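You operate a simulated robot arm through the tools that you are given. There is no shell and no other tool. Be economical: measure what you need, move in short steps, check, and stop when the job is done.

The job below is to be done with a simulated two-armed robot. You get a single attempt, and the scene is never put back.

## Task
Open the scrap bin, put the shelf card in the inside of the scrap bin and shut the bin again. Pick up the glass spray with one hand, pass it to the other hand and put it on the top of the shelf rack. Put the green nest on the white liner. Take the blue nest and leave it on the blue liner. Take the small cup and leave it in the peel bowl. Shut the step plate. The order is free. Set down upright: shelf card, glass spray, blue nest.

It is judged by the outcome, as a careful person would: the job done as asked, and still so three seconds after it is handed in. It fails if anything else is knocked over, pushed out of place, dropped, spilled or broken.

## Robot
Two 6-joint arms with two-finger parallel grippers on one trunk, on a base that drives. Base frame: it is fixed to the floor where the robot stands at the start and does not move with it; the origin is under the middle of the robot, x ahead of it, y to its left, z up; the surface under the hand at the start is at about z = 0.81. Readings come in m, rad, newtons and seconds.
The left shoulder is at the start at [0.06, 0.187, 0.922], the right one opposite. With the tool pointing down near the work surface each hand reaches from about 0.26 to 0.62 m from the robot's upright axis, wherever it stands, measured 20 degrees to its own side. Places, roughly: blue liner (13x21x1 cm) [0.4, -0.3, 0.8]; blue nest (8x8x8 cm) [2.8, 1.8, 0.8]; glass spray [0.5, 2, 1]; green nest (8x8x7 cm) [2.7, 2, 0.8]; inside of the scrap bin [0.6, -0.2, 0.3]; peel bowl (16x16x8 cm) [-2.9, 7.2, 0.8]; scrap bin [0.6, -0.2, 0.4]; shelf card [0.25, -0.5, 0.5]; small cup [-3, 7, 0.75]; step plate [-3.6, 0.6, 0.6]; top of the shelf rack [-0.2, 0.8, 1.4]; white liner (13x21x1 cm) [0.6, 0, 0.8]. Payload 1.57 kg a hand.
Tool frame (each hand has its own): the origin (TCP) lies between the finger pads and is the grasp point; the fingertips stand 0.03 m ahead of it; z points along the fingers, y is the line along which they close. Largest opening 0.11 m; finger width 0.024, thickness 0.012; the body of the gripper, 0.048 by 0.112 m, starts 0.078 m behind the TCP.
Orientation is that of the tool frame in the base frame, as [roll, pitch, yaw] about the fixed x, y, z axes, in that order (R = Rz(yaw) Ry(pitch) Rx(roll)). With the fingers straight down and closing along the base's y, the tool's x points along the base's -x, its y along +y and its z along -z.

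## Interface
- The arms move only by the tool apply_moves. It takes "left_moves", "right_moves" or both (then of equal length, played together; a hand with none holds still); each is a list of rows, each a list of 7 numbers: the turn, a rotation vector about the tool's x, y, z in rad, then the shift along the tool's x, y, z in m, then the opening in per cent of the stroke, from 0 (shut) to 100 (fully open). In form: [[ax, ay, az, tx, ty, tz, jaw], ...]. A call has 1 to 12 rows; each row shifts and turns the commanded pose from where the row before left it, along the tool's axes as they then stand. Each row takes 0.2 s and may step no farther than 0.05 m and 0.15 rad from the row before; otherwise, or with a gripper value out of range, the whole call is refused. A pose out of reach is approached as far as the arm can. The call stops where the force on the tool passes 40 N (or 10 N more than at its start, if that is more) or the arm is blocked; 0.2 s more then pass. Each finger travels about 0.153 m/s and halts on what it meets, pressing with about 23 N; the grip force reading is that of the motor and also rises with nothing between the fingers. The clock runs only during rows and for 0.2 s after the last one: add rows that do not move to give the fingers time. The reply holds the time, the measured pose of the TCP, the force on the tool along the base axes, the opening and the grip force, in the units named above and with some noise, with the torque about the TCP (base axes, N m) and any sound that the robot's microphone picked up.
- Cameras (640 x 400 px; columns grow to the right, rows downward): "scene" is now at [-0.0213, 0.0453, 1.4415]; the picture's right is [0.75, -0.66, -0.00], its down [-0.61, -0.69, -0.39] and it looks along [0.26, 0.29, -0.92] (base axes); focal length 214 px, centre (320, 200). "left" rides on the left gripper at [0.07, -0.016, -0.141] in its tool frame; the picture's right is [0.23, 0.97, 0.00], its down [-0.85, 0.20, -0.48] and it looks along [-0.47, 0.11, 0.88] (tool axes); focal length 222 px, centre (320, 200). "right" rides on the right gripper at [0.07, 0.016, -0.141] in its tool frame; the picture's right is [-0.23, 0.97, 0.00], its down [-0.86, -0.20, -0.48] and it looks along [-0.47, -0.11, 0.88] (tool axes); focal length 222 px, centre (320, 200). There is no depth. A picture from a camera that has moved, and an enlarged one, comes with that camera's place and axes in the base frame and with its lens.
- camera(camera): a new picture of that camera. The clock stands still meanwhile.
- raise_lower(by): slides the trunk up (or, below 0, down) by that many m; the arms and the scene camera ride with it, the base frame stays. It gives what a move gives, with no picture.
- base_move(legs): drives the robot by 1 to 6 legs, each [ahead, left, turn to the left] in m, m and rad, along the robot's own axes; the way and the turn of a leg run together, so that a leg with both is an arc; at most 1.5 m and 3.142 rad a leg. The arms and the cameras ride along, it lands a little off, and it stops where it bumps. It gives what a move gives.
- aim_head(pan, tilt): turns the head with the scene camera to pan (to the left, within 1.501 rad either way) and tilt (down, from -0.506 to 1.204), counted from straight ahead of the robot. It gives what a move gives.
- inspect(camera, box): a new picture of the part [left, top, right, bottom] of that camera's present view, enlarged. The clock stands still meanwhile.
- hand_in(): hands the job in; it is judged then, once.

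Work in short steps. Places have to be worked out from the pictures, the camera data and where the tool is seen: move nearer, look again, correct. Check each grasp and each placing, and mend what went wrong. You have 207 turns and 202 pictures in all, those below and enlarged ones among them. Open the grippers and draw the arms clear of the work before you hand the job in, unless the task says otherwise; then end with one line.

The tools are called as a command line: name --argument value ..., lists and objects as JSON in quotes. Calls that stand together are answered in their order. apply_moves: Moves the arms, as the interface text tells. Its arguments: {"type":"object","properties":{"left_moves":{"type":"array","items":{"type":"array","items":{"type":"number"}}},"right_moves":{"type":"array","items":{"type":"array","items":{"type":"number"}}}},"required":[]} The other tools are called the same way: raise_lower (by) slides the trunk up or down; base_move (legs) drives the base; aim_head (pan, tilt) turns the head that bears the scene camera; camera (camera) takes a picture; inspect (camera, box) takes an enlarged picture of a part of a camera's view; hand_in () hands the job in.

At the start:

```text
time: 0.0
left_ee_pos: [0.3879, 0.1231, 1.1498]
left_ee_rot: [-3.139, 0.0, 3.141]
left_ft_force: [-0.1, -0.9, 0.3]
left_ft_torque: [0.03, 0.03, -0.01]
left_finger_gap: 0.1099
left_finger_force: 0.0
right_ee_pos: [0.4934, -0.2665, 0.9992]
right_ee_rot: [-3.14, 0.001, -3.141]
right_ft_force: [0.0, 1.5, 0.4]
right_ft_torque: [0.03, 0.01, 0.03]
right_finger_gap: 0.1099
right_finger_force: 0.1
trunk travel left (down, up): [-0.55, 0.44]
robot x, y, heading: [-0.0, 0.0021, -0.001]
head pan, tilt: [0.853, 1.171]
```

scene: 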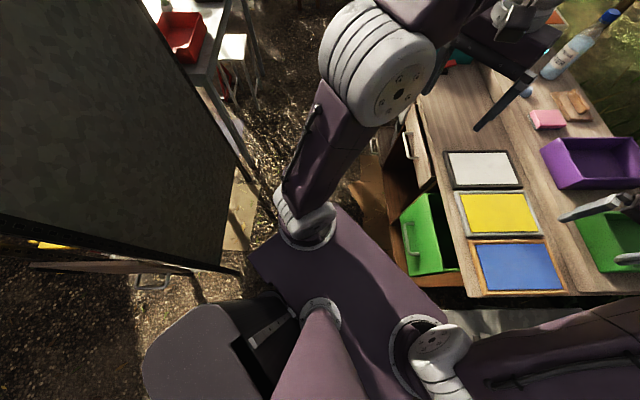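
right: 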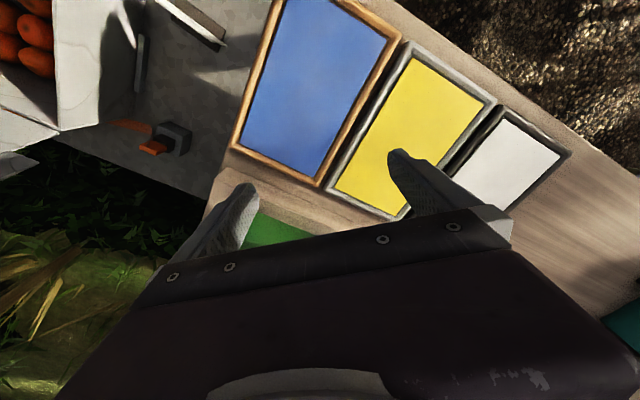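
left: 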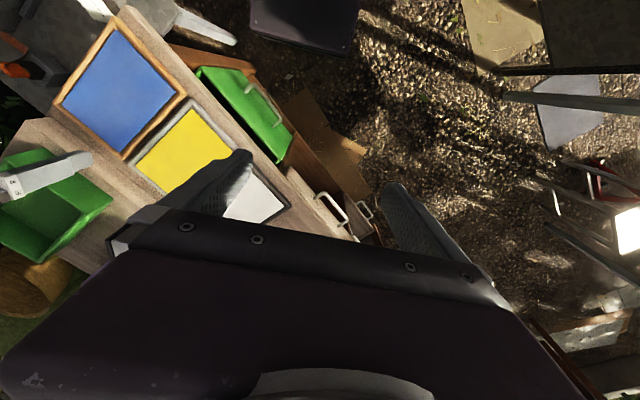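

I start by looking around with the head: straight ahead and downward.

aim_head --pan 0.0 --tilt 0.9

camera --camera "scene"

aim_head --pan -1.0 --tilt 0.9

camera --camera "scene"

aim_head --pan 1.0 --tilt 0.3

camera --camera "scene"

```text
time: 1.2
left_ee_pos: [0.3865, 0.1225, 1.1507]
left_ee_rot: [-3.14, -0.001, -3.141]
left_ft_force: [0.1, -0.3, 0.7]
left_ft_torque: [-0.04, 0.01, 0.02]
left_finger_gap: 0.1101
left_finger_force: 0.0
right_ee_pos: [0.4935, -0.2669, 0.9987]
right_ee_rot: [-3.141, 0.0, -3.141]
right_ft_force: [0.7, 0.5, 0.4]
right_ft_torque: [-0.03, 0.01, -0.04]
right_finger_gap: 0.1103
right_finger_force: 0.0
trunk travel left (down, up): [-0.55, 0.44]
robot x, y, heading: [-0.0008, 0.0008, -0.002]
head pan, tilt: [0.0, 0.901]
```

```text
198 pictures are left
camera scene: at [0.016, 0.0016, 1.4596], right [0.0, -1.0, 0.0], down [-0.78, 0.0, -0.62], along [0.62, 0.0, -0.78], focal length 214 px, centre (320, 200)
```

scene: 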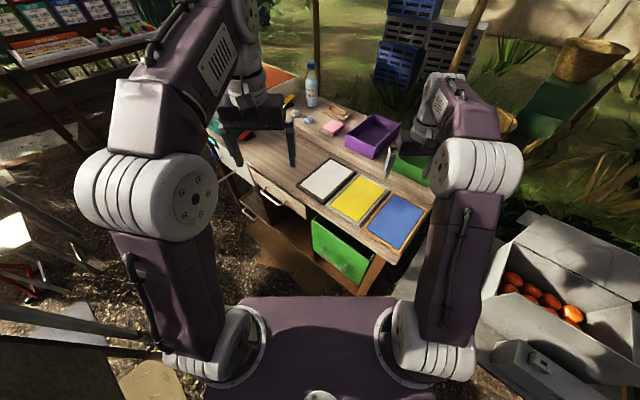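

```text
time: 2.4
left_ee_pos: [0.3872, 0.1224, 1.1504]
left_ee_rot: [-3.139, -0.001, -3.141]
left_ft_force: [-0.4, -0.4, -0.7]
left_ft_torque: [-0.01, -0.03, -0.01]
left_finger_gap: 0.1098
left_finger_force: 0.0
right_ee_pos: [0.4957, -0.2669, 1.0006]
right_ee_rot: [-3.141, 0.0, 3.141]
right_ft_force: [0.2, 0.2, -0.3]
right_ft_torque: [0.0, 0.0, 0.0]
right_finger_gap: 0.1101
right_finger_force: 0.0
trunk travel left (down, up): [-0.55, 0.44]
robot x, y, heading: [-0.0015, 0.0002, 0.001]
head pan, tilt: [-1.0, 0.901]
```

```text
197 pictures are left
camera scene: at [-0.0186, -0.062, 1.4596], right [-0.84, -0.54, 0.0], down [-0.42, 0.66, -0.62], along [0.34, -0.52, -0.78], focal length 214 px, centre (320, 200)
```

scene: 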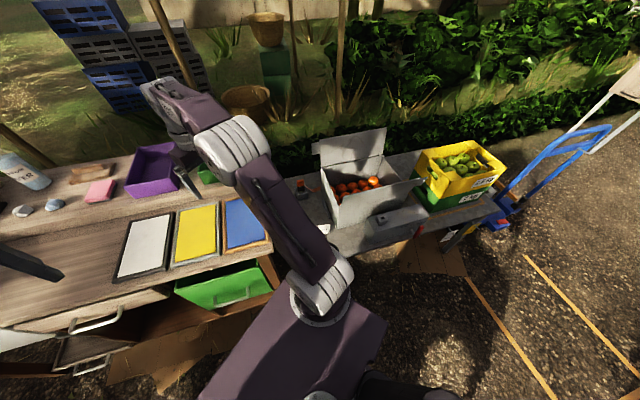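

```text
time: 4.4
left_ee_pos: [0.3877, 0.1232, 1.1505]
left_ee_rot: [-3.141, 0.001, -3.142]
left_ft_force: [0.1, -0.8, 0.0]
left_ft_torque: [0.0, -0.01, -0.01]
left_finger_gap: 0.1101
left_finger_force: 0.0
right_ee_pos: [0.4945, -0.2667, 0.9995]
right_ee_rot: [3.142, 0.001, -3.141]
right_ft_force: [0.7, -1.3, -0.2]
right_ft_torque: [-0.02, 0.01, 0.03]
right_finger_gap: 0.1098
right_finger_force: 0.0
trunk travel left (down, up): [-0.55, 0.44]
robot x, y, heading: [0.004, -0.0, -0.002]
head pan, tilt: [1.0, 0.3]
```

```text
196 pictures are left
camera scene: at [-0.009, 0.08, 1.5119], right [0.84, -0.54, 0.0], down [-0.16, -0.25, -0.96], along [0.52, 0.8, -0.3], focal length 214 px, centre (320, 200)
```

scene: 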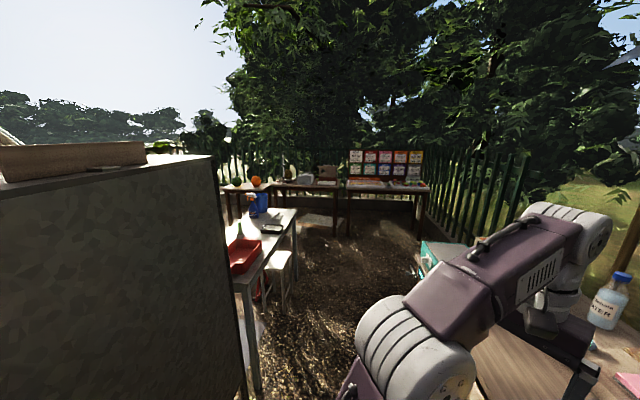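

Now look nearer to the right down, for the shelf card and bin.

inspect --camera "scene" --box '[210, 130, 450, 310]'

aim_head --pan -0.9 --tilt 1.2

camera --camera "scene"

inspect --camera "right" --box '[0, 0, 320, 200]'

```text
2.22 times, centred on (330, 220) of scene
camera zoom: at [-0.009, 0.08, 1.5119], right [0.84, -0.54, 0.0], down [-0.16, -0.25, -0.96], along [0.52, 0.8, -0.3], focal length 477 px, centre (298, 156)
```

zoom: 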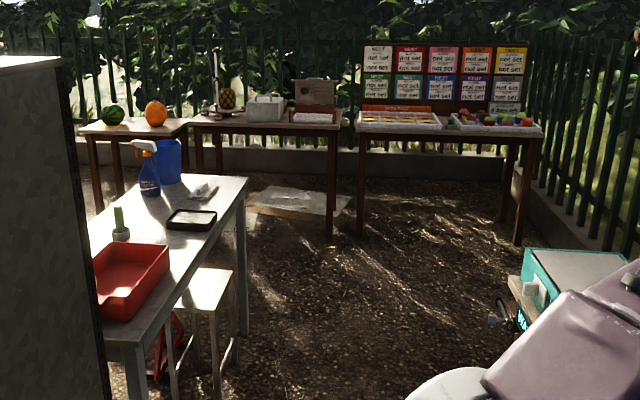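

```text
time: 6.2
left_ee_pos: [0.3879, 0.1232, 1.1493]
left_ee_rot: [-3.139, -0.001, 3.141]
left_ft_force: [-0.4, 0.5, -0.5]
left_ft_torque: [-0.01, -0.04, 0.0]
left_finger_gap: 0.1101
left_finger_force: 0.1
right_ee_pos: [0.4948, -0.2659, 0.9994]
right_ee_rot: [-3.141, 0.0, 3.141]
right_ft_force: [0.6, 0.6, 0.0]
right_ft_torque: [-0.02, 0.0, 0.0]
right_finger_gap: 0.1099
right_finger_force: 0.1
trunk travel left (down, up): [-0.55, 0.44]
robot x, y, heading: [-0.0041, -0.0029, 0.0]
head pan, tilt: [-0.901, 1.201]
```

```text
194 pictures are left
camera scene: at [-0.0247, -0.0423, 1.4398], right [-0.78, -0.62, 0.0], down [-0.58, 0.73, -0.36], along [0.23, -0.28, -0.93], focal length 214 px, centre (320, 200)
```

scene: 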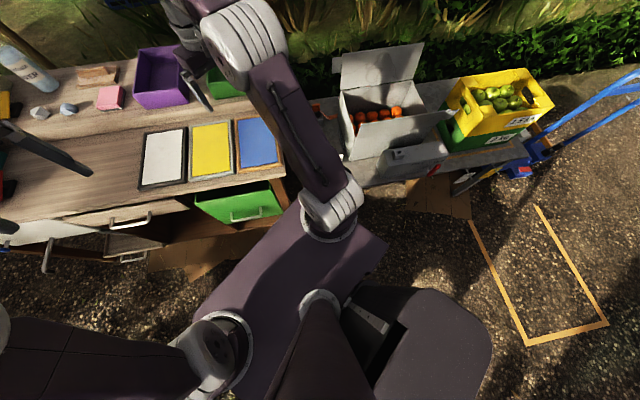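

```text
2.00 times, centred on (160, 100) of right
camera zoom: at [0.4252, -0.2497, 1.142], right [0.23, 0.97, 0.0], down [0.86, -0.2, 0.48], along [0.47, -0.11, -0.88], focal length 444 px, centre (640, 400)
```

zoom: 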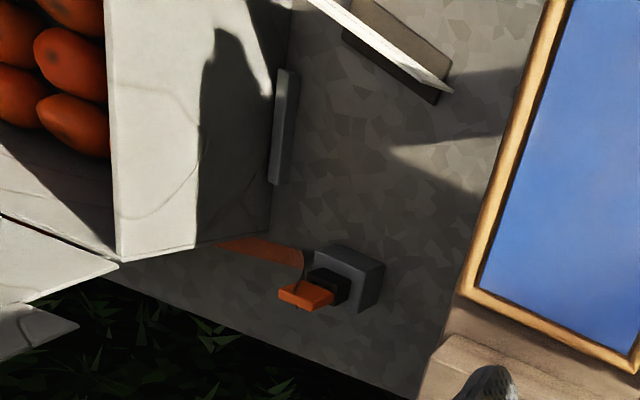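

The shelf card seems to stand in a holder on the low grey bench at the right. I raise the trunk a bit and turn the robot right for a better view.

raise_lower --by 0.2

base_move --legs '[[0, 0, -0.7]]'

aim_head --pan 0.0 --tilt 1.1

camera --camera "scene"

camera --camera "right"

camera --camera "left"

```text
time: 8.4
left_ee_pos: [0.3878, 0.1222, 1.3501]
left_ee_rot: [-3.141, -0.001, 3.141]
left_ft_force: [0.5, 0.2, -0.9]
left_ft_torque: [0.0, -0.03, 0.01]
left_finger_gap: 0.1097
left_finger_force: 0.0
right_ee_pos: [0.4952, -0.2666, 1.1998]
right_ee_rot: [-3.14, 0.0, -3.141]
right_ft_force: [-0.1, 0.1, 0.9]
right_ft_torque: [0.0, 0.01, 0.02]
right_finger_gap: 0.11
right_finger_force: 0.1
trunk travel left (down, up): [-0.75, 0.24]
robot x, y, heading: [-0.0008, -0.0002, -0.002]
head pan, tilt: [-0.901, 1.201]
```

```text
time: 10.7
left_ee_pos: [0.375, -0.155, 1.3504]
left_ee_rot: [-3.14, 0.0, 2.444]
left_ft_force: [0.3, 0.5, -0.3]
left_ft_torque: [-0.03, 0.0, -0.01]
left_finger_gap: 0.1104
left_finger_force: 0.1
right_ee_pos: [0.2083, -0.5223, 1.1998]
right_ee_rot: [-3.141, -0.002, 2.442]
right_ft_force: [1.3, -0.3, 0.2]
right_ft_torque: [0.0, 0.02, 0.0]
right_finger_gap: 0.1102
right_finger_force: 0.1
trunk travel left (down, up): [-0.75, 0.24]
robot x, y, heading: [0.0008, -0.0, -0.698]
head pan, tilt: [-0.901, 1.201]
```

```text
time: 11.9
left_ee_pos: [0.3757, -0.154, 1.3502]
left_ee_rot: [-3.139, 0.0, 2.442]
left_ft_force: [0.2, 0.5, -0.2]
left_ft_torque: [0.02, 0.01, 0.02]
left_finger_gap: 0.11
left_finger_force: 0.0
right_ee_pos: [0.2075, -0.5219, 1.1998]
right_ee_rot: [-3.14, 0.001, 2.444]
right_ft_force: [-0.3, 0.6, -0.2]
right_ft_torque: [0.01, -0.03, -0.03]
right_finger_gap: 0.1103
right_finger_force: 0.2
trunk travel left (down, up): [-0.75, 0.24]
robot x, y, heading: [-0.0032, 0.0015, -0.704]
head pan, tilt: [0.0, 1.1]
```

```text
192 pictures are left
camera scene: at [0.0028, -0.0007, 1.6458], right [-0.64, -0.77, 0.0], down [-0.68, 0.57, -0.45], along [0.35, -0.29, -0.89], focal length 214 px, centre (320, 200)
```

scene: 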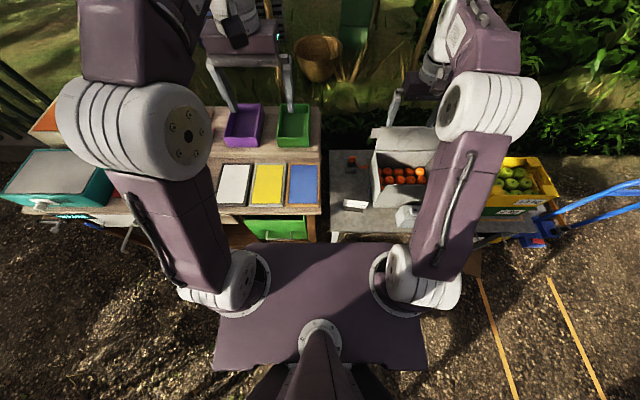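

```text
191 pictures are left
camera right: at [0.1648, -0.4644, 1.342], right [0.8, 0.6, 0.0], down [0.53, -0.7, 0.48], along [0.29, -0.38, -0.88], focal length 222 px, centre (320, 200)
```

right: 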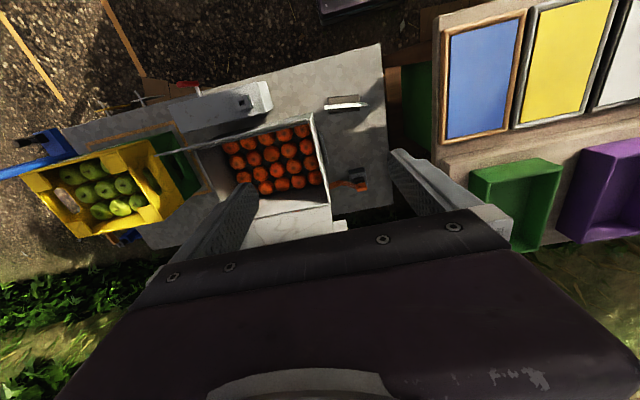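

```text
190 pictures are left
camera left: at [0.3098, -0.1225, 1.4921], right [0.45, 0.89, 0.0], down [0.78, -0.4, 0.48], along [0.43, -0.22, -0.88], focal length 222 px, centre (320, 200)
```

left: 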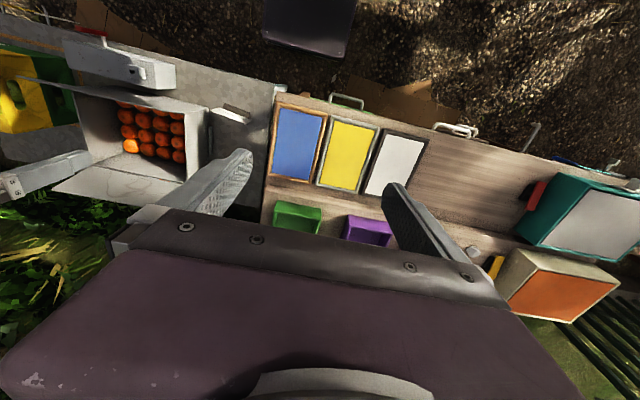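

The card stands in a small holder near (0.28,-0.46). I zoom in.

inspect --camera "right" --box '[240, 60, 440, 185]'

inspect --camera "scene" --box '[200, 150, 440, 300]'

```text
3.20 times, centred on (340, 122) of right
camera zoom: at [0.1648, -0.4644, 1.342], right [0.8, 0.6, 0.0], down [0.53, -0.7, 0.48], along [0.29, -0.38, -0.88], focal length 711 px, centre (256, 448)
```

zoom: 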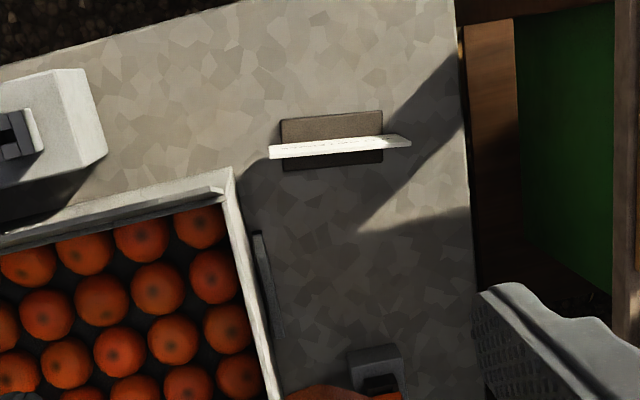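

```text
2.67 times, centred on (320, 225) of scene
camera zoom: at [0.0028, -0.0007, 1.6458], right [-0.64, -0.77, 0.0], down [-0.68, 0.57, -0.45], along [0.35, -0.29, -0.89], focal length 572 px, centre (320, 133)
```

zoom: 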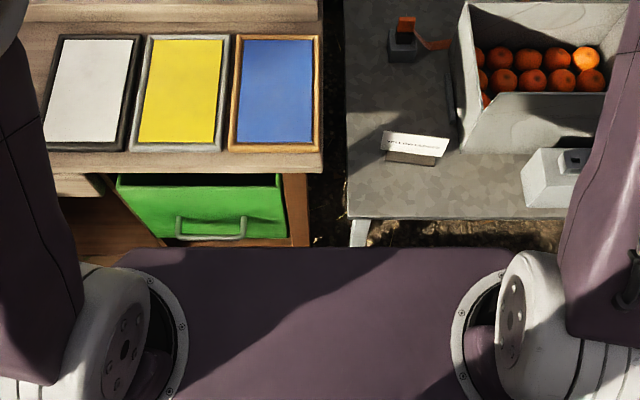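

I zoom in on the bin from the left camera to learn how it opens.

inspect --camera "left" --box '[280, 60, 560, 200]'

aim_head --pan 0.8 --tilt 1.0

camera --camera "scene"

```text
2.29 times, centred on (420, 130) of left
camera zoom: at [0.3098, -0.1225, 1.4921], right [0.45, 0.89, 0.0], down [0.78, -0.4, 0.48], along [0.43, -0.22, -0.88], focal length 508 px, centre (91, 360)
```

zoom: 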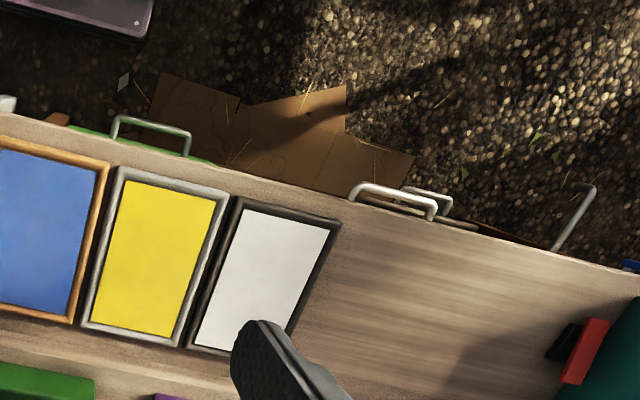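

```text
time: 13.0
left_ee_pos: [0.3759, -0.1553, 1.35]
left_ee_rot: [-3.14, -0.001, 2.443]
left_ft_force: [0.4, -0.8, 0.3]
left_ft_torque: [-0.04, 0.0, 0.02]
left_finger_gap: 0.1098
left_finger_force: 0.1
right_ee_pos: [0.2079, -0.5231, 1.1987]
right_ee_rot: [3.141, 0.0, 2.442]
right_ft_force: [1.0, 0.3, 1.1]
right_ft_torque: [0.01, -0.03, 0.0]
right_finger_gap: 0.1098
right_finger_force: 0.0
trunk travel left (down, up): [-0.75, 0.24]
robot x, y, heading: [-0.0008, -0.0001, -0.694]
head pan, tilt: [0.799, 1.0]
```

```text
186 pictures are left
camera scene: at [0.0238, 0.0469, 1.6524], right [0.1, -0.99, 0.0], down [-0.84, -0.08, -0.54], along [0.54, 0.05, -0.84], focal length 214 px, centre (320, 200)
```

scene: 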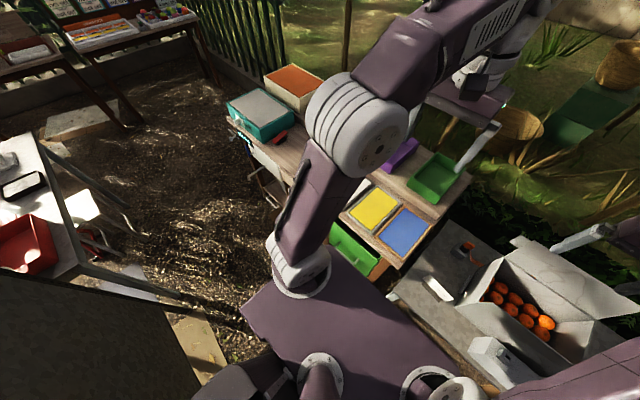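

The desk front is square to my present heading (-0.7), with the bin handle ahead-left. Before backing off I check the clearance to the rack behind on the left.

aim_head --pan 1.5 --tilt 1.1

camera --camera "scene"

aim_head --pan -1.5 --tilt 1.1

camera --camera "scene"

```text
time: 14.1
left_ee_pos: [0.3756, -0.1557, 1.3494]
left_ee_rot: [-3.139, -0.001, 2.443]
left_ft_force: [0.5, 0.1, 0.1]
left_ft_torque: [-0.02, -0.01, -0.03]
left_finger_gap: 0.11
left_finger_force: 0.1
right_ee_pos: [0.2088, -0.5228, 1.2003]
right_ee_rot: [-3.142, 0.0, 2.44]
right_ft_force: [-0.7, 0.6, -0.5]
right_ft_torque: [0.0, 0.01, 0.02]
right_finger_gap: 0.1102
right_finger_force: 0.1
trunk travel left (down, up): [-0.75, 0.24]
robot x, y, heading: [0.0033, -0.0034, -0.698]
head pan, tilt: [1.499, 1.1]
```

```text
185 pictures are left
camera scene: at [-0.0014, 0.0852, 1.6458], right [0.72, -0.7, 0.0], down [-0.62, -0.64, -0.45], along [0.32, 0.33, -0.89], focal length 214 px, centre (320, 200)
```

scene: 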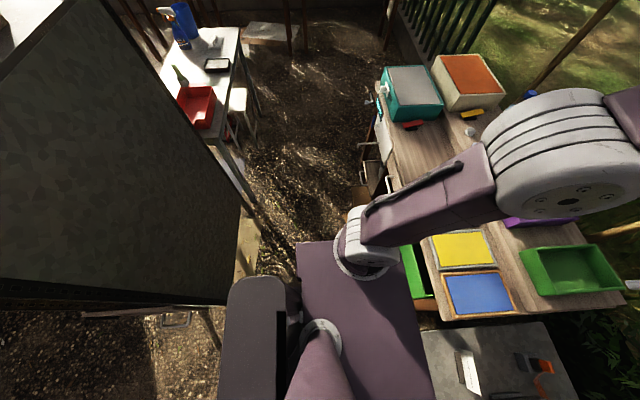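

```text
time: 16.7
left_ee_pos: [0.3752, -0.1556, 1.3494]
left_ee_rot: [-3.137, 0.0, 2.443]
left_ft_force: [0.1, -0.4, 0.3]
left_ft_torque: [0.0, -0.04, -0.01]
left_finger_gap: 0.1102
left_finger_force: 0.1
right_ee_pos: [0.2084, -0.5215, 1.1998]
right_ee_rot: [3.14, 0.0, 2.443]
right_ft_force: [-0.5, 0.6, -0.6]
right_ft_torque: [-0.01, 0.01, 0.02]
right_finger_gap: 0.1098
right_finger_force: 0.0
trunk travel left (down, up): [-0.75, 0.24]
robot x, y, heading: [-0.0029, 0.0002, -0.703]
head pan, tilt: [-1.499, 1.1]
```

```text
184 pictures are left
camera scene: at [-0.0825, -0.0112, 1.6458], right [-0.81, 0.59, 0.0], down [0.52, 0.72, -0.45], along [-0.27, -0.37, -0.89], focal length 214 px, centre (320, 200)
```

scene: 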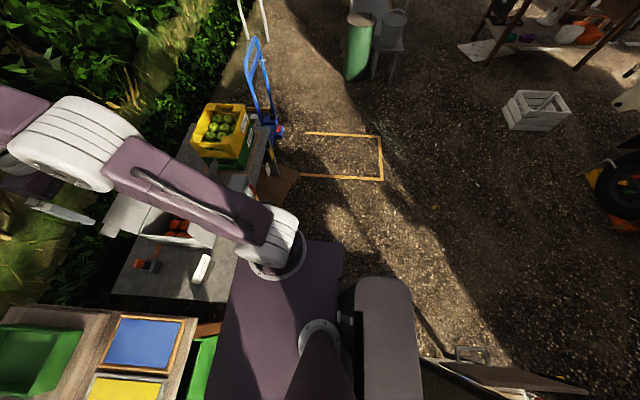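

Rack corner has about 0.2 m clearance behind-left. I back off 0.12 m and 0.05 m right, then turn the left hand to a forward-pointing posture for the handle.

base_move --legs '[[-0.12, -0.05, 0]]'

apply_moves --left_moves '[[0, 0, -0.15, 0, 0, 0, 100], [0, 0, -0.15, 0, 0, 0, 100], [0, 0, -0.15, 0, 0, 0, 100], [0, 0, -0.15, 0, 0, 0, 100], [0, 0, -0.15, 0, 0, 0, 100], [0, 0, -0.15, 0, 0, 0, 100], [0, 0, -0.15, 0, 0, 0, 100], [0, 0, -0.15, 0, 0, 0, 100], [0, 0, -0.15, 0, 0, 0, 100], [0, 0, -0.15, 0, 0, 0, 100], [0, 0, -0.07, 0, 0, 0, 100]]'

```text
time: 18.0
left_ee_pos: [0.253, -0.1171, 1.3481]
left_ee_rot: [-3.139, -0.001, 2.442]
left_ft_force: [-0.3, 0.2, -0.3]
left_ft_torque: [0.04, 0.03, 0.02]
left_finger_gap: 0.1102
left_finger_force: 0.1
right_ee_pos: [0.0853, -0.4841, 1.1992]
right_ee_rot: [-3.141, -0.001, 2.442]
right_ft_force: [0.0, -1.0, 0.2]
right_ft_torque: [0.02, 0.0, 0.01]
right_finger_gap: 0.1102
right_finger_force: 0.0
trunk travel left (down, up): [-0.75, 0.24]
robot x, y, heading: [-0.1244, 0.0413, -0.697]
head pan, tilt: [-1.499, 1.1]
```

```text
time: 20.4
left_ee_pos: [0.2529, -0.116, 1.3504]
left_ee_rot: [-3.141, -0.002, -2.27]
left_ft_force: [0.6, 0.2, 0.1]
left_ft_torque: [0.0, -0.03, 0.0]
left_finger_gap: 0.1098
left_finger_force: 0.1
right_ee_pos: [0.0825, -0.4846, 1.2003]
right_ee_rot: [3.141, 0.0, 2.443]
right_ft_force: [-0.3, -0.5, 0.0]
right_ft_torque: [-0.02, -0.01, 0.01]
right_finger_gap: 0.1099
right_finger_force: 0.1
trunk travel left (down, up): [-0.75, 0.24]
robot x, y, heading: [-0.1222, 0.0396, -0.694]
head pan, tilt: [-1.499, 1.1]
```

Now pitch the left hand forward.

apply_moves --left_moves '[[0.15, 0, 0, 0, 0, 0, 100], [0.15, 0, 0, 0, 0, 0, 100], [0.15, 0, 0, 0, 0, 0, 100], [0.15, 0, 0, 0, 0, 0, 100], [0.15, 0, 0, 0, 0, 0, 100], [0.15, 0, 0, 0, 0, 0, 100], [0.15, 0, 0, 0, 0, 0, 100], [0.15, 0, 0, 0, 0, 0, 100]]'

aim_head --pan 0.3 --tilt 1.1

camera --camera "left"

camera --camera "scene"

```text
time: 22.2
left_ee_pos: [0.2913, -0.1827, 1.3734]
left_ee_rot: [-1.954, -0.001, -2.276]
left_ft_force: [0.3, -0.1, -0.3]
left_ft_torque: [0.03, 0.02, 0.02]
left_finger_gap: 0.11
left_finger_force: 0.0
left hand out of reach, approached as far as the arm can: row 5, 6, 7, 8
right_ee_pos: [0.0845, -0.4829, 1.2002]
right_ee_rot: [3.141, 0.001, 2.444]
right_ft_force: [-0.4, 0.8, -0.9]
right_ft_torque: [-0.02, 0.0, -0.01]
right_finger_gap: 0.1099
right_finger_force: 0.1
trunk travel left (down, up): [-0.75, 0.24]
robot x, y, heading: [-0.1218, 0.039, -0.7]
head pan, tilt: [-1.499, 1.1]
```

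```text
time: 24.0
left_ee_pos: [0.2914, -0.18, 1.3734]
left_ee_rot: [-1.955, -0.001, -2.274]
left_ft_force: [1.0, -0.6, -0.2]
left_ft_torque: [-0.01, 0.01, 0.02]
left_finger_gap: 0.11
left_finger_force: 0.0
right_ee_pos: [0.0847, -0.4822, 1.1992]
right_ee_rot: [3.14, 0.0, 2.442]
right_ft_force: [-1.2, 0.6, -0.5]
right_ft_torque: [0.01, -0.01, 0.01]
right_finger_gap: 0.11
right_finger_force: 0.0
trunk travel left (down, up): [-0.75, 0.24]
robot x, y, heading: [-0.126, 0.0423, -0.702]
head pan, tilt: [0.3, 1.1]
```

```text
183 pictures are left
camera left: at [0.1497, -0.1536, 1.4421], right [-0.43, 0.06, -0.9], down [0.16, 0.99, -0.01], along [0.89, -0.14, -0.43], focal length 222 px, centre (320, 200)
```

left: 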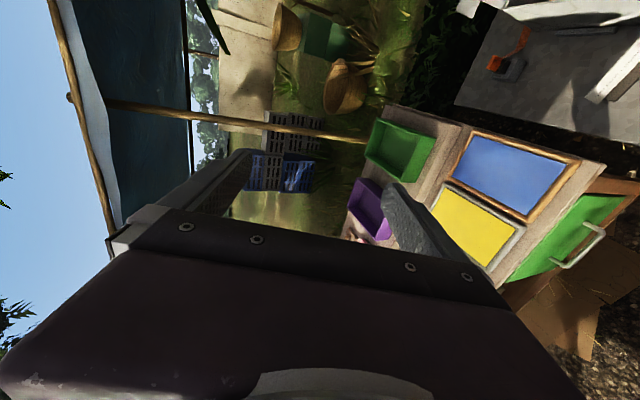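

```text
182 pictures are left
camera scene: at [-0.1107, 0.0542, 1.6458], right [-0.39, -0.92, 0.0], down [-0.82, 0.35, -0.45], along [0.42, -0.18, -0.89], focal length 214 px, centre (320, 200)
```

scene: 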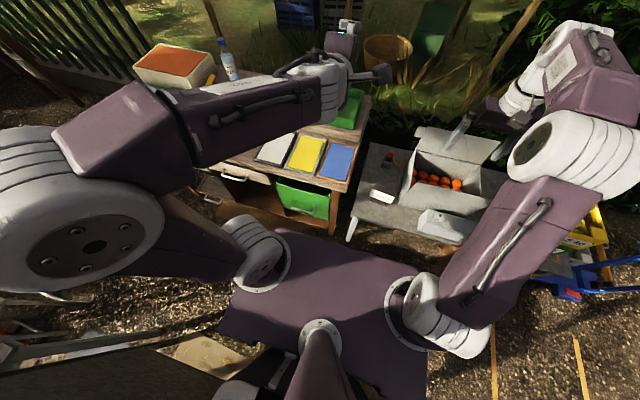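

The wrist camera now shows the bin front; I zoom in.

inspect --camera "left" --box '[440, 120, 640, 320]'

inspect --camera "scene" --box '[180, 110, 400, 250]'

```text
2.00 times, centred on (540, 220) of left
camera zoom: at [0.1497, -0.1536, 1.4421], right [-0.43, 0.06, -0.9], down [0.16, 0.99, -0.01], along [0.89, -0.14, -0.43], focal length 444 px, centre (-120, 160)
```

zoom: 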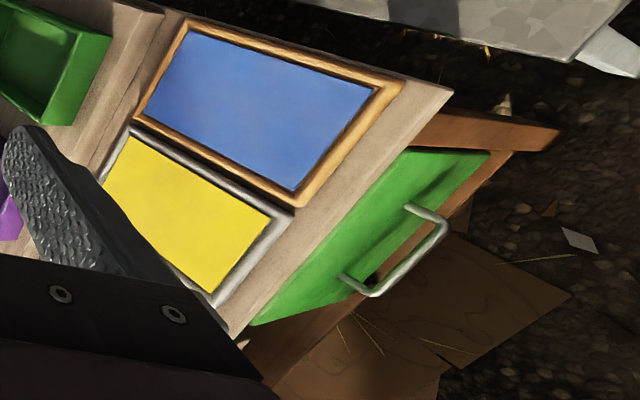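

```text
2.86 times, centred on (290, 180) of scene
camera zoom: at [-0.1107, 0.0542, 1.6458], right [-0.39, -0.92, 0.0], down [-0.82, 0.35, -0.45], along [0.42, -0.18, -0.89], focal length 613 px, centre (406, 257)
```

zoom: 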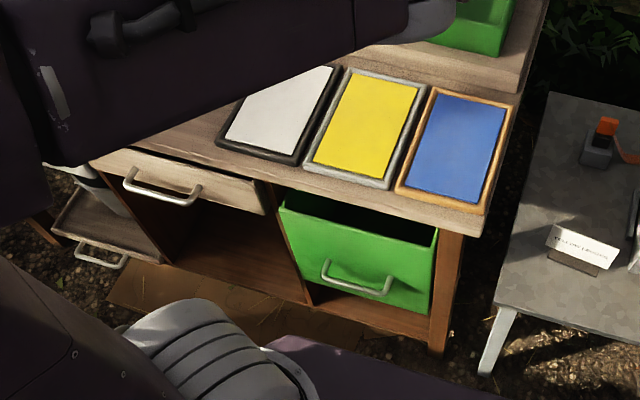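

The bin is an open-top box that slides out on a shelf; its handle bar is at about (0.40,-0.06,0.54). I shift the base back and right, then lower the trunk.

base_move --legs '[[-0.08, -0.12, 0]]'

raise_lower --by -0.35

camera --camera "scene"

```text
time: 25.3
left_ee_pos: [0.1578, -0.2205, 1.3717]
left_ee_rot: [-1.955, -0.002, -2.273]
left_ft_force: [0.7, 0.1, -0.8]
left_ft_torque: [-0.03, -0.01, -0.02]
left_finger_gap: 0.11
left_finger_force: 0.1
right_ee_pos: [-0.0517, -0.5225, 1.201]
right_ee_rot: [-3.138, -0.002, 2.443]
right_ft_force: [-0.3, 0.5, 0.6]
right_ft_torque: [-0.01, -0.01, -0.02]
right_finger_gap: 0.1101
right_finger_force: 0.1
trunk travel left (down, up): [-0.75, 0.24]
robot x, y, heading: [-0.2571, -0.0002, -0.695]
head pan, tilt: [0.3, 1.1]
```

```text
time: 28.7
left_ee_pos: [0.1556, -0.2216, 1.0235]
left_ee_rot: [-1.956, 0.0, -2.275]
left_ft_force: [0.3, 0.2, 0.5]
left_ft_torque: [0.0, -0.02, 0.02]
left_finger_gap: 0.11
left_finger_force: 0.0
right_ee_pos: [-0.0526, -0.5231, 0.8495]
right_ee_rot: [-3.141, 0.0, 2.443]
right_ft_force: [-0.3, -0.6, -0.1]
right_ft_torque: [-0.01, -0.02, -0.02]
right_finger_gap: 0.11
right_finger_force: 0.0
trunk travel left (down, up): [-0.4, 0.59]
robot x, y, heading: [-0.2603, 0.0014, -0.696]
head pan, tilt: [0.3, 1.1]
```

```text
179 pictures are left
camera scene: at [-0.2469, 0.0142, 1.2958], right [-0.39, -0.92, 0.0], down [-0.82, 0.35, -0.45], along [0.42, -0.18, -0.89], focal length 214 px, centre (320, 200)
```

scene: 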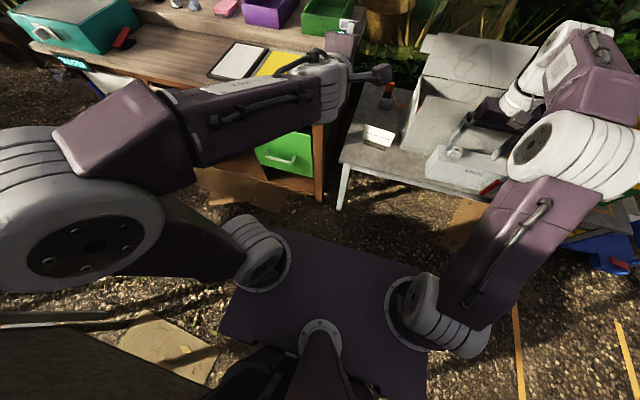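

Move the left hand in front of the handle (pre-grasp about 10 cm out and a bit above).

apply_moves --left_moves '[[0, 0, 0, -0.0255, 0.0344, 0.0119, 100], [0, 0, 0, -0.0255, 0.0344, 0.0119, 100], [0, 0, 0, -0.0255, 0.0344, 0.0119, 100], [0, 0, 0, -0.0255, 0.0344, 0.0119, 100], [0, 0, 0, -0.0255, 0.0344, 0.0119, 100], [0, 0, 0, -0.0255, 0.0344, 0.0119, 100], [0, 0, 0, -0.0255, 0.0344, 0.0119, 100], [0, 0, 0, -0.0255, 0.0344, 0.0119, 100], [0, 0, 0, -0.0255, 0.0344, 0.0119, 100], [0, 0, 0, -0.0255, 0.0344, 0.0119, 100], [0, 0, 0, -0.0255, 0.0344, 0.0119, 100]]'

camera --camera "left"

camera --camera "scene"

```text
time: 31.1
left_ee_pos: [0.4037, -0.0172, 0.739]
left_ee_rot: [-1.965, 0.002, -2.274]
left_ft_force: [0.5, 1.1, -0.1]
left_ft_torque: [-0.03, 0.0, 0.01]
left_finger_gap: 0.11
left_finger_force: 0.0
left hand out of reach, approached as far as the arm can: row 1, 2, 3, 6, 8, 9, 10, 11
right_ee_pos: [-0.0526, -0.5234, 0.8488]
right_ee_rot: [-3.14, 0.0, 2.443]
right_ft_force: [-0.5, -0.3, 0.5]
right_ft_torque: [0.01, 0.0, -0.02]
right_finger_gap: 0.1097
right_finger_force: 0.1
trunk travel left (down, up): [-0.4, 0.59]
robot x, y, heading: [-0.2564, -0.0013, -0.699]
head pan, tilt: [0.3, 1.1]
```

```text
178 pictures are left
camera left: at [0.262, 0.0096, 0.8091], right [-0.43, 0.07, -0.9], down [0.16, 0.99, 0.0], along [0.89, -0.14, -0.44], focal length 222 px, centre (320, 200)
```

left: 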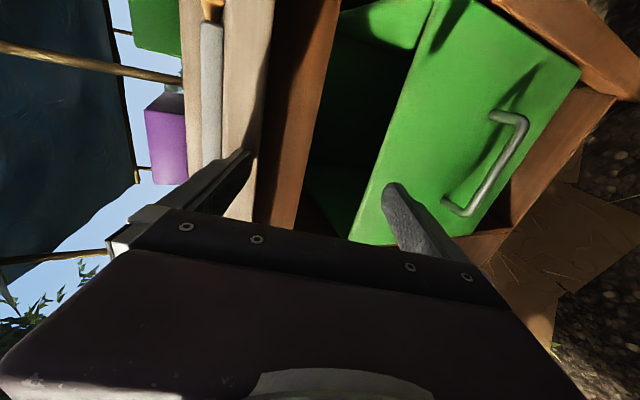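

```text
177 pictures are left
camera scene: at [-0.2478, 0.015, 1.2959], right [-0.39, -0.92, 0.0], down [-0.82, 0.35, -0.45], along [0.42, -0.18, -0.89], focal length 214 px, centre (320, 200)
```

scene: 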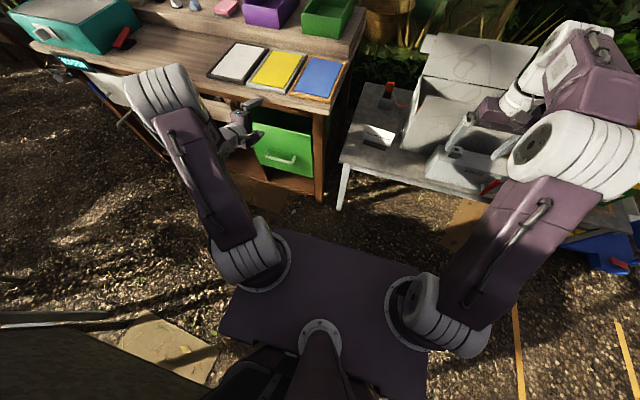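

The arm can't fold that low; instead I raise the right hand, back up 9 cm and lower the trunk so the left hand comes level with the handle.

apply_moves --right_moves '[[0, 0, 0, 0, 0, -0.05, 100], [0, 0, 0, 0, 0, -0.05, 100], [0, 0, 0, 0, 0, -0.05, 100], [0, 0, 0, 0, 0, -0.05, 100]]'

base_move --legs '[[-0.09, 0, 0]]'

raise_lower --by -0.18

camera --camera "left"

camera --camera "scene"

```text
time: 32.1
left_ee_pos: [0.4035, -0.019, 0.7387]
left_ee_rot: [-1.969, 0.001, -2.273]
left_ft_force: [-3.1, 2.4, 1.7]
left_ft_torque: [-0.15, -0.16, 0.03]
left_finger_gap: 0.1098
left_finger_force: 0.0
right_ee_pos: [-0.08, -0.4899, 0.9872]
right_ee_rot: [3.141, 0.001, 2.444]
right_ft_force: [-0.7, 0.3, -0.6]
right_ft_torque: [0.07, 0.03, 0.01]
right_finger_gap: 0.1099
right_finger_force: 0.1
right hand out of reach, approached as far as the arm can: row 2, 3, 4
trunk travel left (down, up): [-0.4, 0.59]
robot x, y, heading: [-0.2579, -0.0042, -0.696]
head pan, tilt: [0.3, 1.1]
```

```text
time: 33.2
left_ee_pos: [0.3368, 0.0389, 0.7391]
left_ee_rot: [-1.968, 0.0, -2.275]
left_ft_force: [-0.3, 0.5, -0.8]
left_ft_torque: [-0.02, -0.02, 0.02]
left_finger_gap: 0.1102
left_finger_force: 0.1
right_ee_pos: [-0.1482, -0.4308, 0.9873]
right_ee_rot: [3.142, 0.002, 2.442]
right_ft_force: [-0.4, 0.5, 0.1]
right_ft_torque: [-0.02, 0.02, -0.01]
right_finger_gap: 0.1099
right_finger_force: 0.1
trunk travel left (down, up): [-0.4, 0.59]
robot x, y, heading: [-0.3253, 0.0574, -0.701]
head pan, tilt: [0.3, 1.1]
```

```text
time: 35.2
left_ee_pos: [0.3373, 0.0379, 0.5578]
left_ee_rot: [-1.969, 0.002, -2.275]
left_ft_force: [-1.2, -0.5, -0.2]
left_ft_torque: [-0.02, 0.02, 0.01]
left_finger_gap: 0.11
left_finger_force: 0.0
right_ee_pos: [-0.1474, -0.4321, 0.807]
right_ee_rot: [-3.141, 0.003, 2.441]
right_ft_force: [0.3, 0.3, -0.2]
right_ft_torque: [0.01, 0.0, -0.02]
right_finger_gap: 0.1097
right_finger_force: 0.2
trunk travel left (down, up): [-0.22, 0.77]
robot x, y, heading: [-0.3289, 0.0546, -0.701]
head pan, tilt: [0.3, 1.1]
```

```text
176 pictures are left
camera left: at [0.1946, 0.0651, 0.629], right [-0.43, 0.07, -0.9], down [0.16, 0.99, 0.0], along [0.89, -0.14, -0.44], focal length 222 px, centre (320, 200)
```

left: 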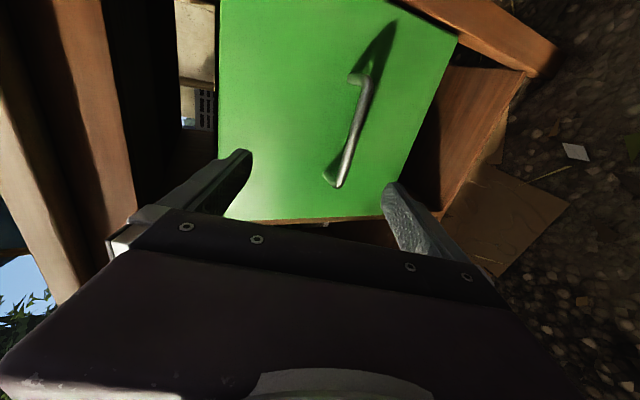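

```text
175 pictures are left
camera scene: at [-0.3144, 0.071, 1.1158], right [-0.39, -0.92, 0.0], down [-0.82, 0.35, -0.45], along [0.42, -0.18, -0.89], focal length 214 px, centre (320, 200)
```

scene: 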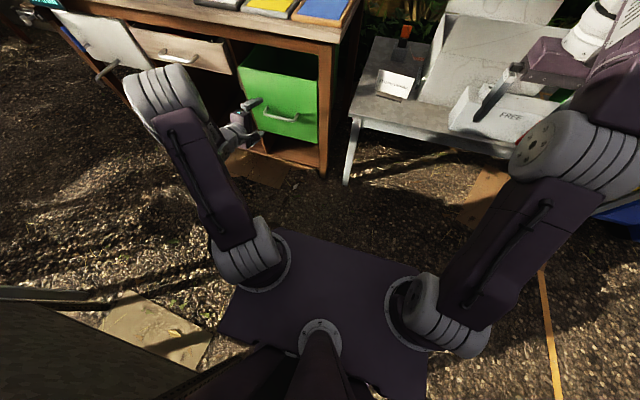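

Triangulating, the handle bar is at u≈0.356 (along desk depth), z≈0.475. I lower the trunk 7.5 cm and drive forward 7 cm, then check.

raise_lower --by -0.073

base_move --legs '[[0.07, -0.022, 0]]'

camera --camera "left"

```text
time: 36.3
left_ee_pos: [0.3358, 0.0376, 0.4855]
left_ee_rot: [-1.969, 0.002, -2.275]
left_ft_force: [-0.6, -0.3, 0.0]
left_ft_torque: [-0.02, -0.02, -0.02]
left_finger_gap: 0.1101
left_finger_force: 0.1
right_ee_pos: [-0.1477, -0.4327, 0.734]
right_ee_rot: [-3.141, 0.002, 2.443]
right_ft_force: [1.0, 0.1, 0.7]
right_ft_torque: [0.03, 0.02, 0.02]
right_finger_gap: 0.1099
right_finger_force: 0.0
trunk travel left (down, up): [-0.147, 0.843]
robot x, y, heading: [-0.3247, 0.054, -0.698]
head pan, tilt: [0.3, 1.1]
```

```text
time: 37.4
left_ee_pos: [0.3742, -0.0238, 0.4843]
left_ee_rot: [-1.969, 0.002, -2.274]
left_ft_force: [1.1, 0.4, -0.8]
left_ft_torque: [0.01, -0.01, 0.01]
left_finger_gap: 0.11
left_finger_force: 0.0
right_ee_pos: [-0.1086, -0.4945, 0.7329]
right_ee_rot: [3.141, 0.002, 2.445]
right_ft_force: [0.4, -0.5, -0.1]
right_ft_torque: [-0.03, -0.01, 0.0]
right_finger_gap: 0.1102
right_finger_force: 0.0
trunk travel left (down, up): [-0.147, 0.843]
robot x, y, heading: [-0.2893, -0.0056, -0.695]
head pan, tilt: [0.3, 1.1]
```

```text
174 pictures are left
camera left: at [0.2337, 0.0033, 0.5558], right [-0.43, 0.07, -0.9], down [0.16, 0.99, 0.0], along [0.89, -0.14, -0.44], focal length 222 px, centre (320, 200)
```

left: 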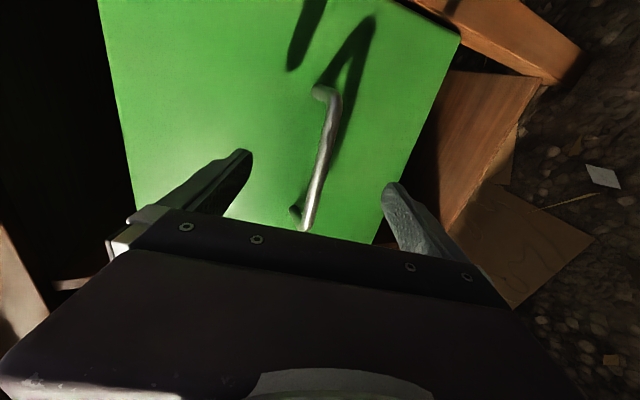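

The bar now lies between the open fingers. I narrow the fingers and creep forward a little with the arm, testing that it follows.

apply_moves --left_moves '[[0, 0, 0, 0, 0, 0, 50], [0, 0, 0, 0, 0, 0, 50], [0, 0, 0, 0, -0.004, 0.02, 50]]'

```text
time: 38.2
left_ee_pos: [0.391, -0.0368, 0.4808]
left_ee_rot: [-1.97, 0.002, -2.275]
left_ft_force: [-0.5, 0.0, -0.1]
left_ft_torque: [-0.02, 0.0, -0.02]
left_finger_gap: 0.0549
left_finger_force: 0.0
right_ee_pos: [-0.1074, -0.4953, 0.7325]
right_ee_rot: [-3.14, 0.002, 2.444]
right_ft_force: [0.0, 0.5, -0.7]
right_ft_torque: [-0.01, 0.0, -0.01]
right_finger_gap: 0.11
right_finger_force: 0.0
trunk travel left (down, up): [-0.147, 0.843]
robot x, y, heading: [-0.2865, -0.0092, -0.703]
head pan, tilt: [0.3, 1.1]
```

The arm follows. Advance the rest and close on the bar.

apply_moves --left_moves '[[0, 0, 0, 0, 0, 0.025, 50], [0, 0, 0, 0, 0, 0, 30], [0, 0, 0, 0, 0, 0, 0], [0, 0, 0, 0, 0, 0, 0], [0, 0, 0, 0, 0, 0, 0]]'

camera --camera "left"

```text
time: 39.4
left_ee_pos: [0.4066, -0.0504, 0.4676]
left_ee_rot: [-1.976, -0.001, -2.274]
left_ft_force: [-17.4, 7.0, -16.4]
left_ft_torque: [0.21, 0.32, 0.47]
left_finger_gap: 0.0139
left_finger_force: 30.4
right_ee_pos: [-0.1076, -0.4954, 0.7332]
right_ee_rot: [-3.139, 0.002, 2.443]
right_ft_force: [0.0, 0.5, -0.4]
right_ft_torque: [0.0, -0.02, 0.02]
right_finger_gap: 0.1098
right_finger_force: 0.0
trunk travel left (down, up): [-0.147, 0.843]
robot x, y, heading: [-0.2903, -0.0055, -0.696]
head pan, tilt: [0.3, 1.1]
```

```text
173 pictures are left
camera left: at [0.2653, -0.0239, 0.5387], right [-0.44, 0.07, -0.89], down [0.16, 0.99, 0.0], along [0.88, -0.14, -0.45], focal length 222 px, centre (320, 200)
```

left: 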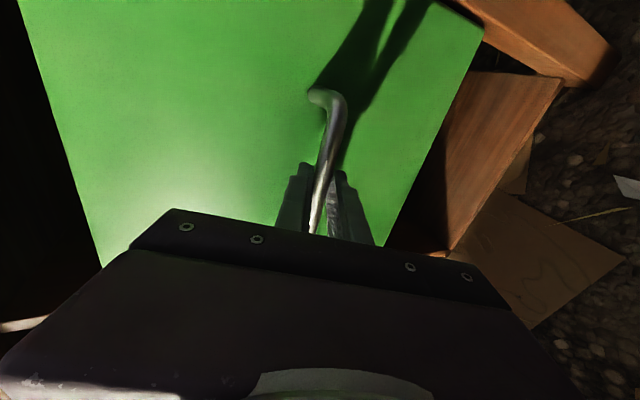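

The bar is gripped. Pull out by driving the base back 10 cm first.

base_move --legs '[[-0.1, 0, 0]]'

camera --camera "scene"

```text
time: 40.5
left_ee_pos: [0.3316, 0.0131, 0.4662]
left_ee_rot: [-1.976, -0.001, -2.275]
left_ft_force: [-3.2, -4.0, -22.9]
left_ft_torque: [-0.11, 0.55, -0.28]
left_finger_gap: 0.0137
left_finger_force: 30.3
right_ee_pos: [-0.1828, -0.4304, 0.7319]
right_ee_rot: [-3.14, -0.002, 2.442]
right_ft_force: [0.9, 0.1, -0.3]
right_ft_torque: [0.02, -0.03, -0.03]
right_finger_gap: 0.1101
right_finger_force: 0.1
trunk travel left (down, up): [-0.147, 0.843]
robot x, y, heading: [-0.3654, 0.059, -0.7]
head pan, tilt: [0.3, 1.1]
```

```text
172 pictures are left
camera scene: at [-0.3499, 0.0738, 1.0427], right [-0.39, -0.92, 0.0], down [-0.82, 0.35, -0.45], along [0.42, -0.18, -0.89], focal length 214 px, centre (320, 200)
```

scene: 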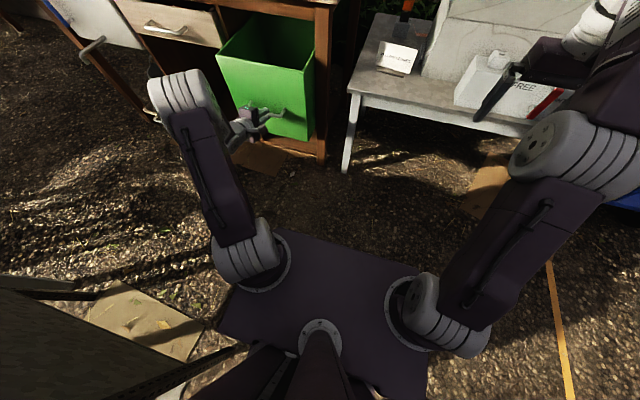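

The bin is sliding out. A dark bar shows near my left rear; I check it before backing more.

aim_head --pan 1.3 --tilt 1.1

camera --camera "scene"

```text
time: 41.8
left_ee_pos: [0.3296, 0.0136, 0.4668]
left_ee_rot: [-1.975, -0.002, -2.273]
left_ft_force: [-0.1, 2.9, -15.1]
left_ft_torque: [0.14, 0.17, 0.68]
left_finger_gap: 0.0138
left_finger_force: 30.3
right_ee_pos: [-0.184, -0.4305, 0.734]
right_ee_rot: [-3.14, 0.0, 2.442]
right_ft_force: [-0.2, 0.6, 0.4]
right_ft_torque: [0.01, -0.01, 0.02]
right_finger_gap: 0.1098
right_finger_force: 0.1
trunk travel left (down, up): [-0.147, 0.843]
robot x, y, heading: [-0.3707, 0.0582, -0.7]
head pan, tilt: [1.3, 1.1]
```

```text
171 pictures are left
camera scene: at [-0.3569, 0.1346, 1.0427], right [0.56, -0.83, 0.0], down [-0.74, -0.5, -0.45], along [0.37, 0.26, -0.89], focal length 214 px, centre (320, 200)
```

scene: 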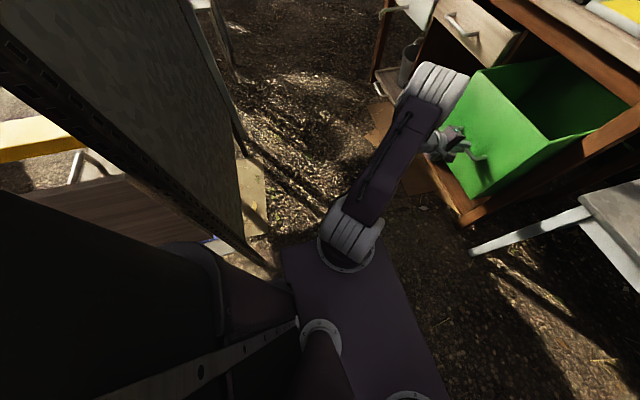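

The rack is close on my left, so no more backing; I pull the rest (12 cm) with the arm.

apply_moves --left_moves '[[0, 0, 0, 0, 0.0078, -0.0184, 0], [0, 0, 0, 0, 0.0078, -0.0184, 0], [0, 0, 0, 0, 0.0078, -0.0184, 0], [0, 0, 0, 0, 0.0078, -0.0184, 0], [0, 0, 0, 0, 0.0078, -0.0184, 0], [0, 0, 0, 0, 0.0078, -0.0184, 0]]'

```text
time: 42.6
left_ee_pos: [0.29, 0.0472, 0.4674]
left_ee_rot: [-2.009, -0.009, -2.28]
left_ft_force: [-0.7, 4.6, -15.8]
left_ft_torque: [0.54, -0.08, 0.63]
left_finger_gap: 0.0137
left_finger_force: 30.6
left hand out of reach, approached as far as the arm can: row 3, 4
right_ee_pos: [-0.1834, -0.4296, 0.7323]
right_ee_rot: [3.141, 0.002, 2.442]
right_ft_force: [-1.0, 0.5, 0.8]
right_ft_torque: [-0.02, -0.01, -0.01]
right_finger_gap: 0.11
right_finger_force: 0.1
trunk travel left (down, up): [-0.147, 0.843]
robot x, y, heading: [-0.3654, 0.0592, -0.703]
head pan, tilt: [1.3, 1.1]
stopped in row 4 (left hand): the force on the tool passed its limit at 46 N (the readings are from after the stop); the commanded pose is now the measured one
```

The bin is about 15 cm out; the arm's fold limit is reached. I release the handle, draw off, and will pull the rest from the top edge.

apply_moves --left_moves '[[0, 0, 0, 0, 0, 0, 60], [0, 0, 0, 0, 0, 0, 60], [0, 0, 0, 0, 0, 0, 60]]'

base_move --legs '[[-0.05, -0.04, 0]]'

camera --camera "left"

```text
time: 43.4
left_ee_pos: [0.2922, 0.046, 0.4714]
left_ee_rot: [-1.998, -0.005, -2.283]
left_ft_force: [1.0, 0.0, -0.2]
left_ft_torque: [0.02, -0.01, 0.03]
left_finger_gap: 0.0659
left_finger_force: 0.1
right_ee_pos: [-0.1864, -0.4299, 0.7333]
right_ee_rot: [3.141, -0.001, 2.442]
right_ft_force: [0.1, 0.2, 0.3]
right_ft_torque: [-0.02, -0.01, -0.02]
right_finger_gap: 0.1099
right_finger_force: 0.0
trunk travel left (down, up): [-0.147, 0.843]
robot x, y, heading: [-0.3652, 0.0615, -0.701]
head pan, tilt: [1.3, 1.1]
```

```text
time: 44.4
left_ee_pos: [0.2261, 0.0472, 0.4724]
left_ee_rot: [-1.998, -0.004, -2.285]
left_ft_force: [0.0, -0.2, -0.1]
left_ft_torque: [0.02, -0.01, 0.01]
left_finger_gap: 0.066
left_finger_force: 0.1
right_ee_pos: [-0.252, -0.4281, 0.7344]
right_ee_rot: [-3.14, 0.0, 2.44]
right_ft_force: [0.2, -0.3, 0.6]
right_ft_torque: [0.02, 0.0, -0.02]
right_finger_gap: 0.1102
right_finger_force: 0.0
trunk travel left (down, up): [-0.147, 0.843]
robot x, y, heading: [-0.4335, 0.0622, -0.701]
head pan, tilt: [1.3, 1.1]
```

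```text
170 pictures are left
camera left: at [0.0871, 0.0742, 0.5464], right [-0.46, 0.09, -0.88], down [0.17, 0.99, 0.01], along [0.87, -0.14, -0.47], focal length 222 px, centre (320, 200)
```

left: 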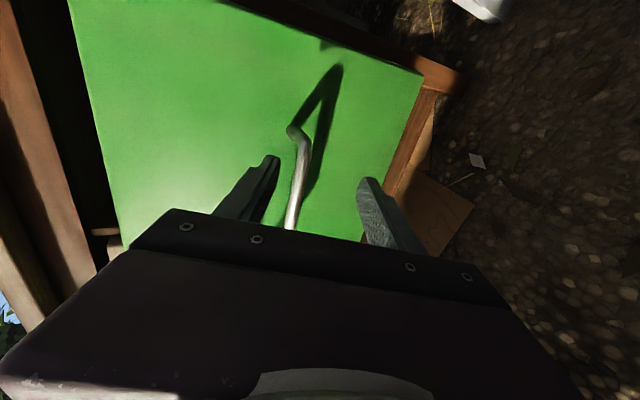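

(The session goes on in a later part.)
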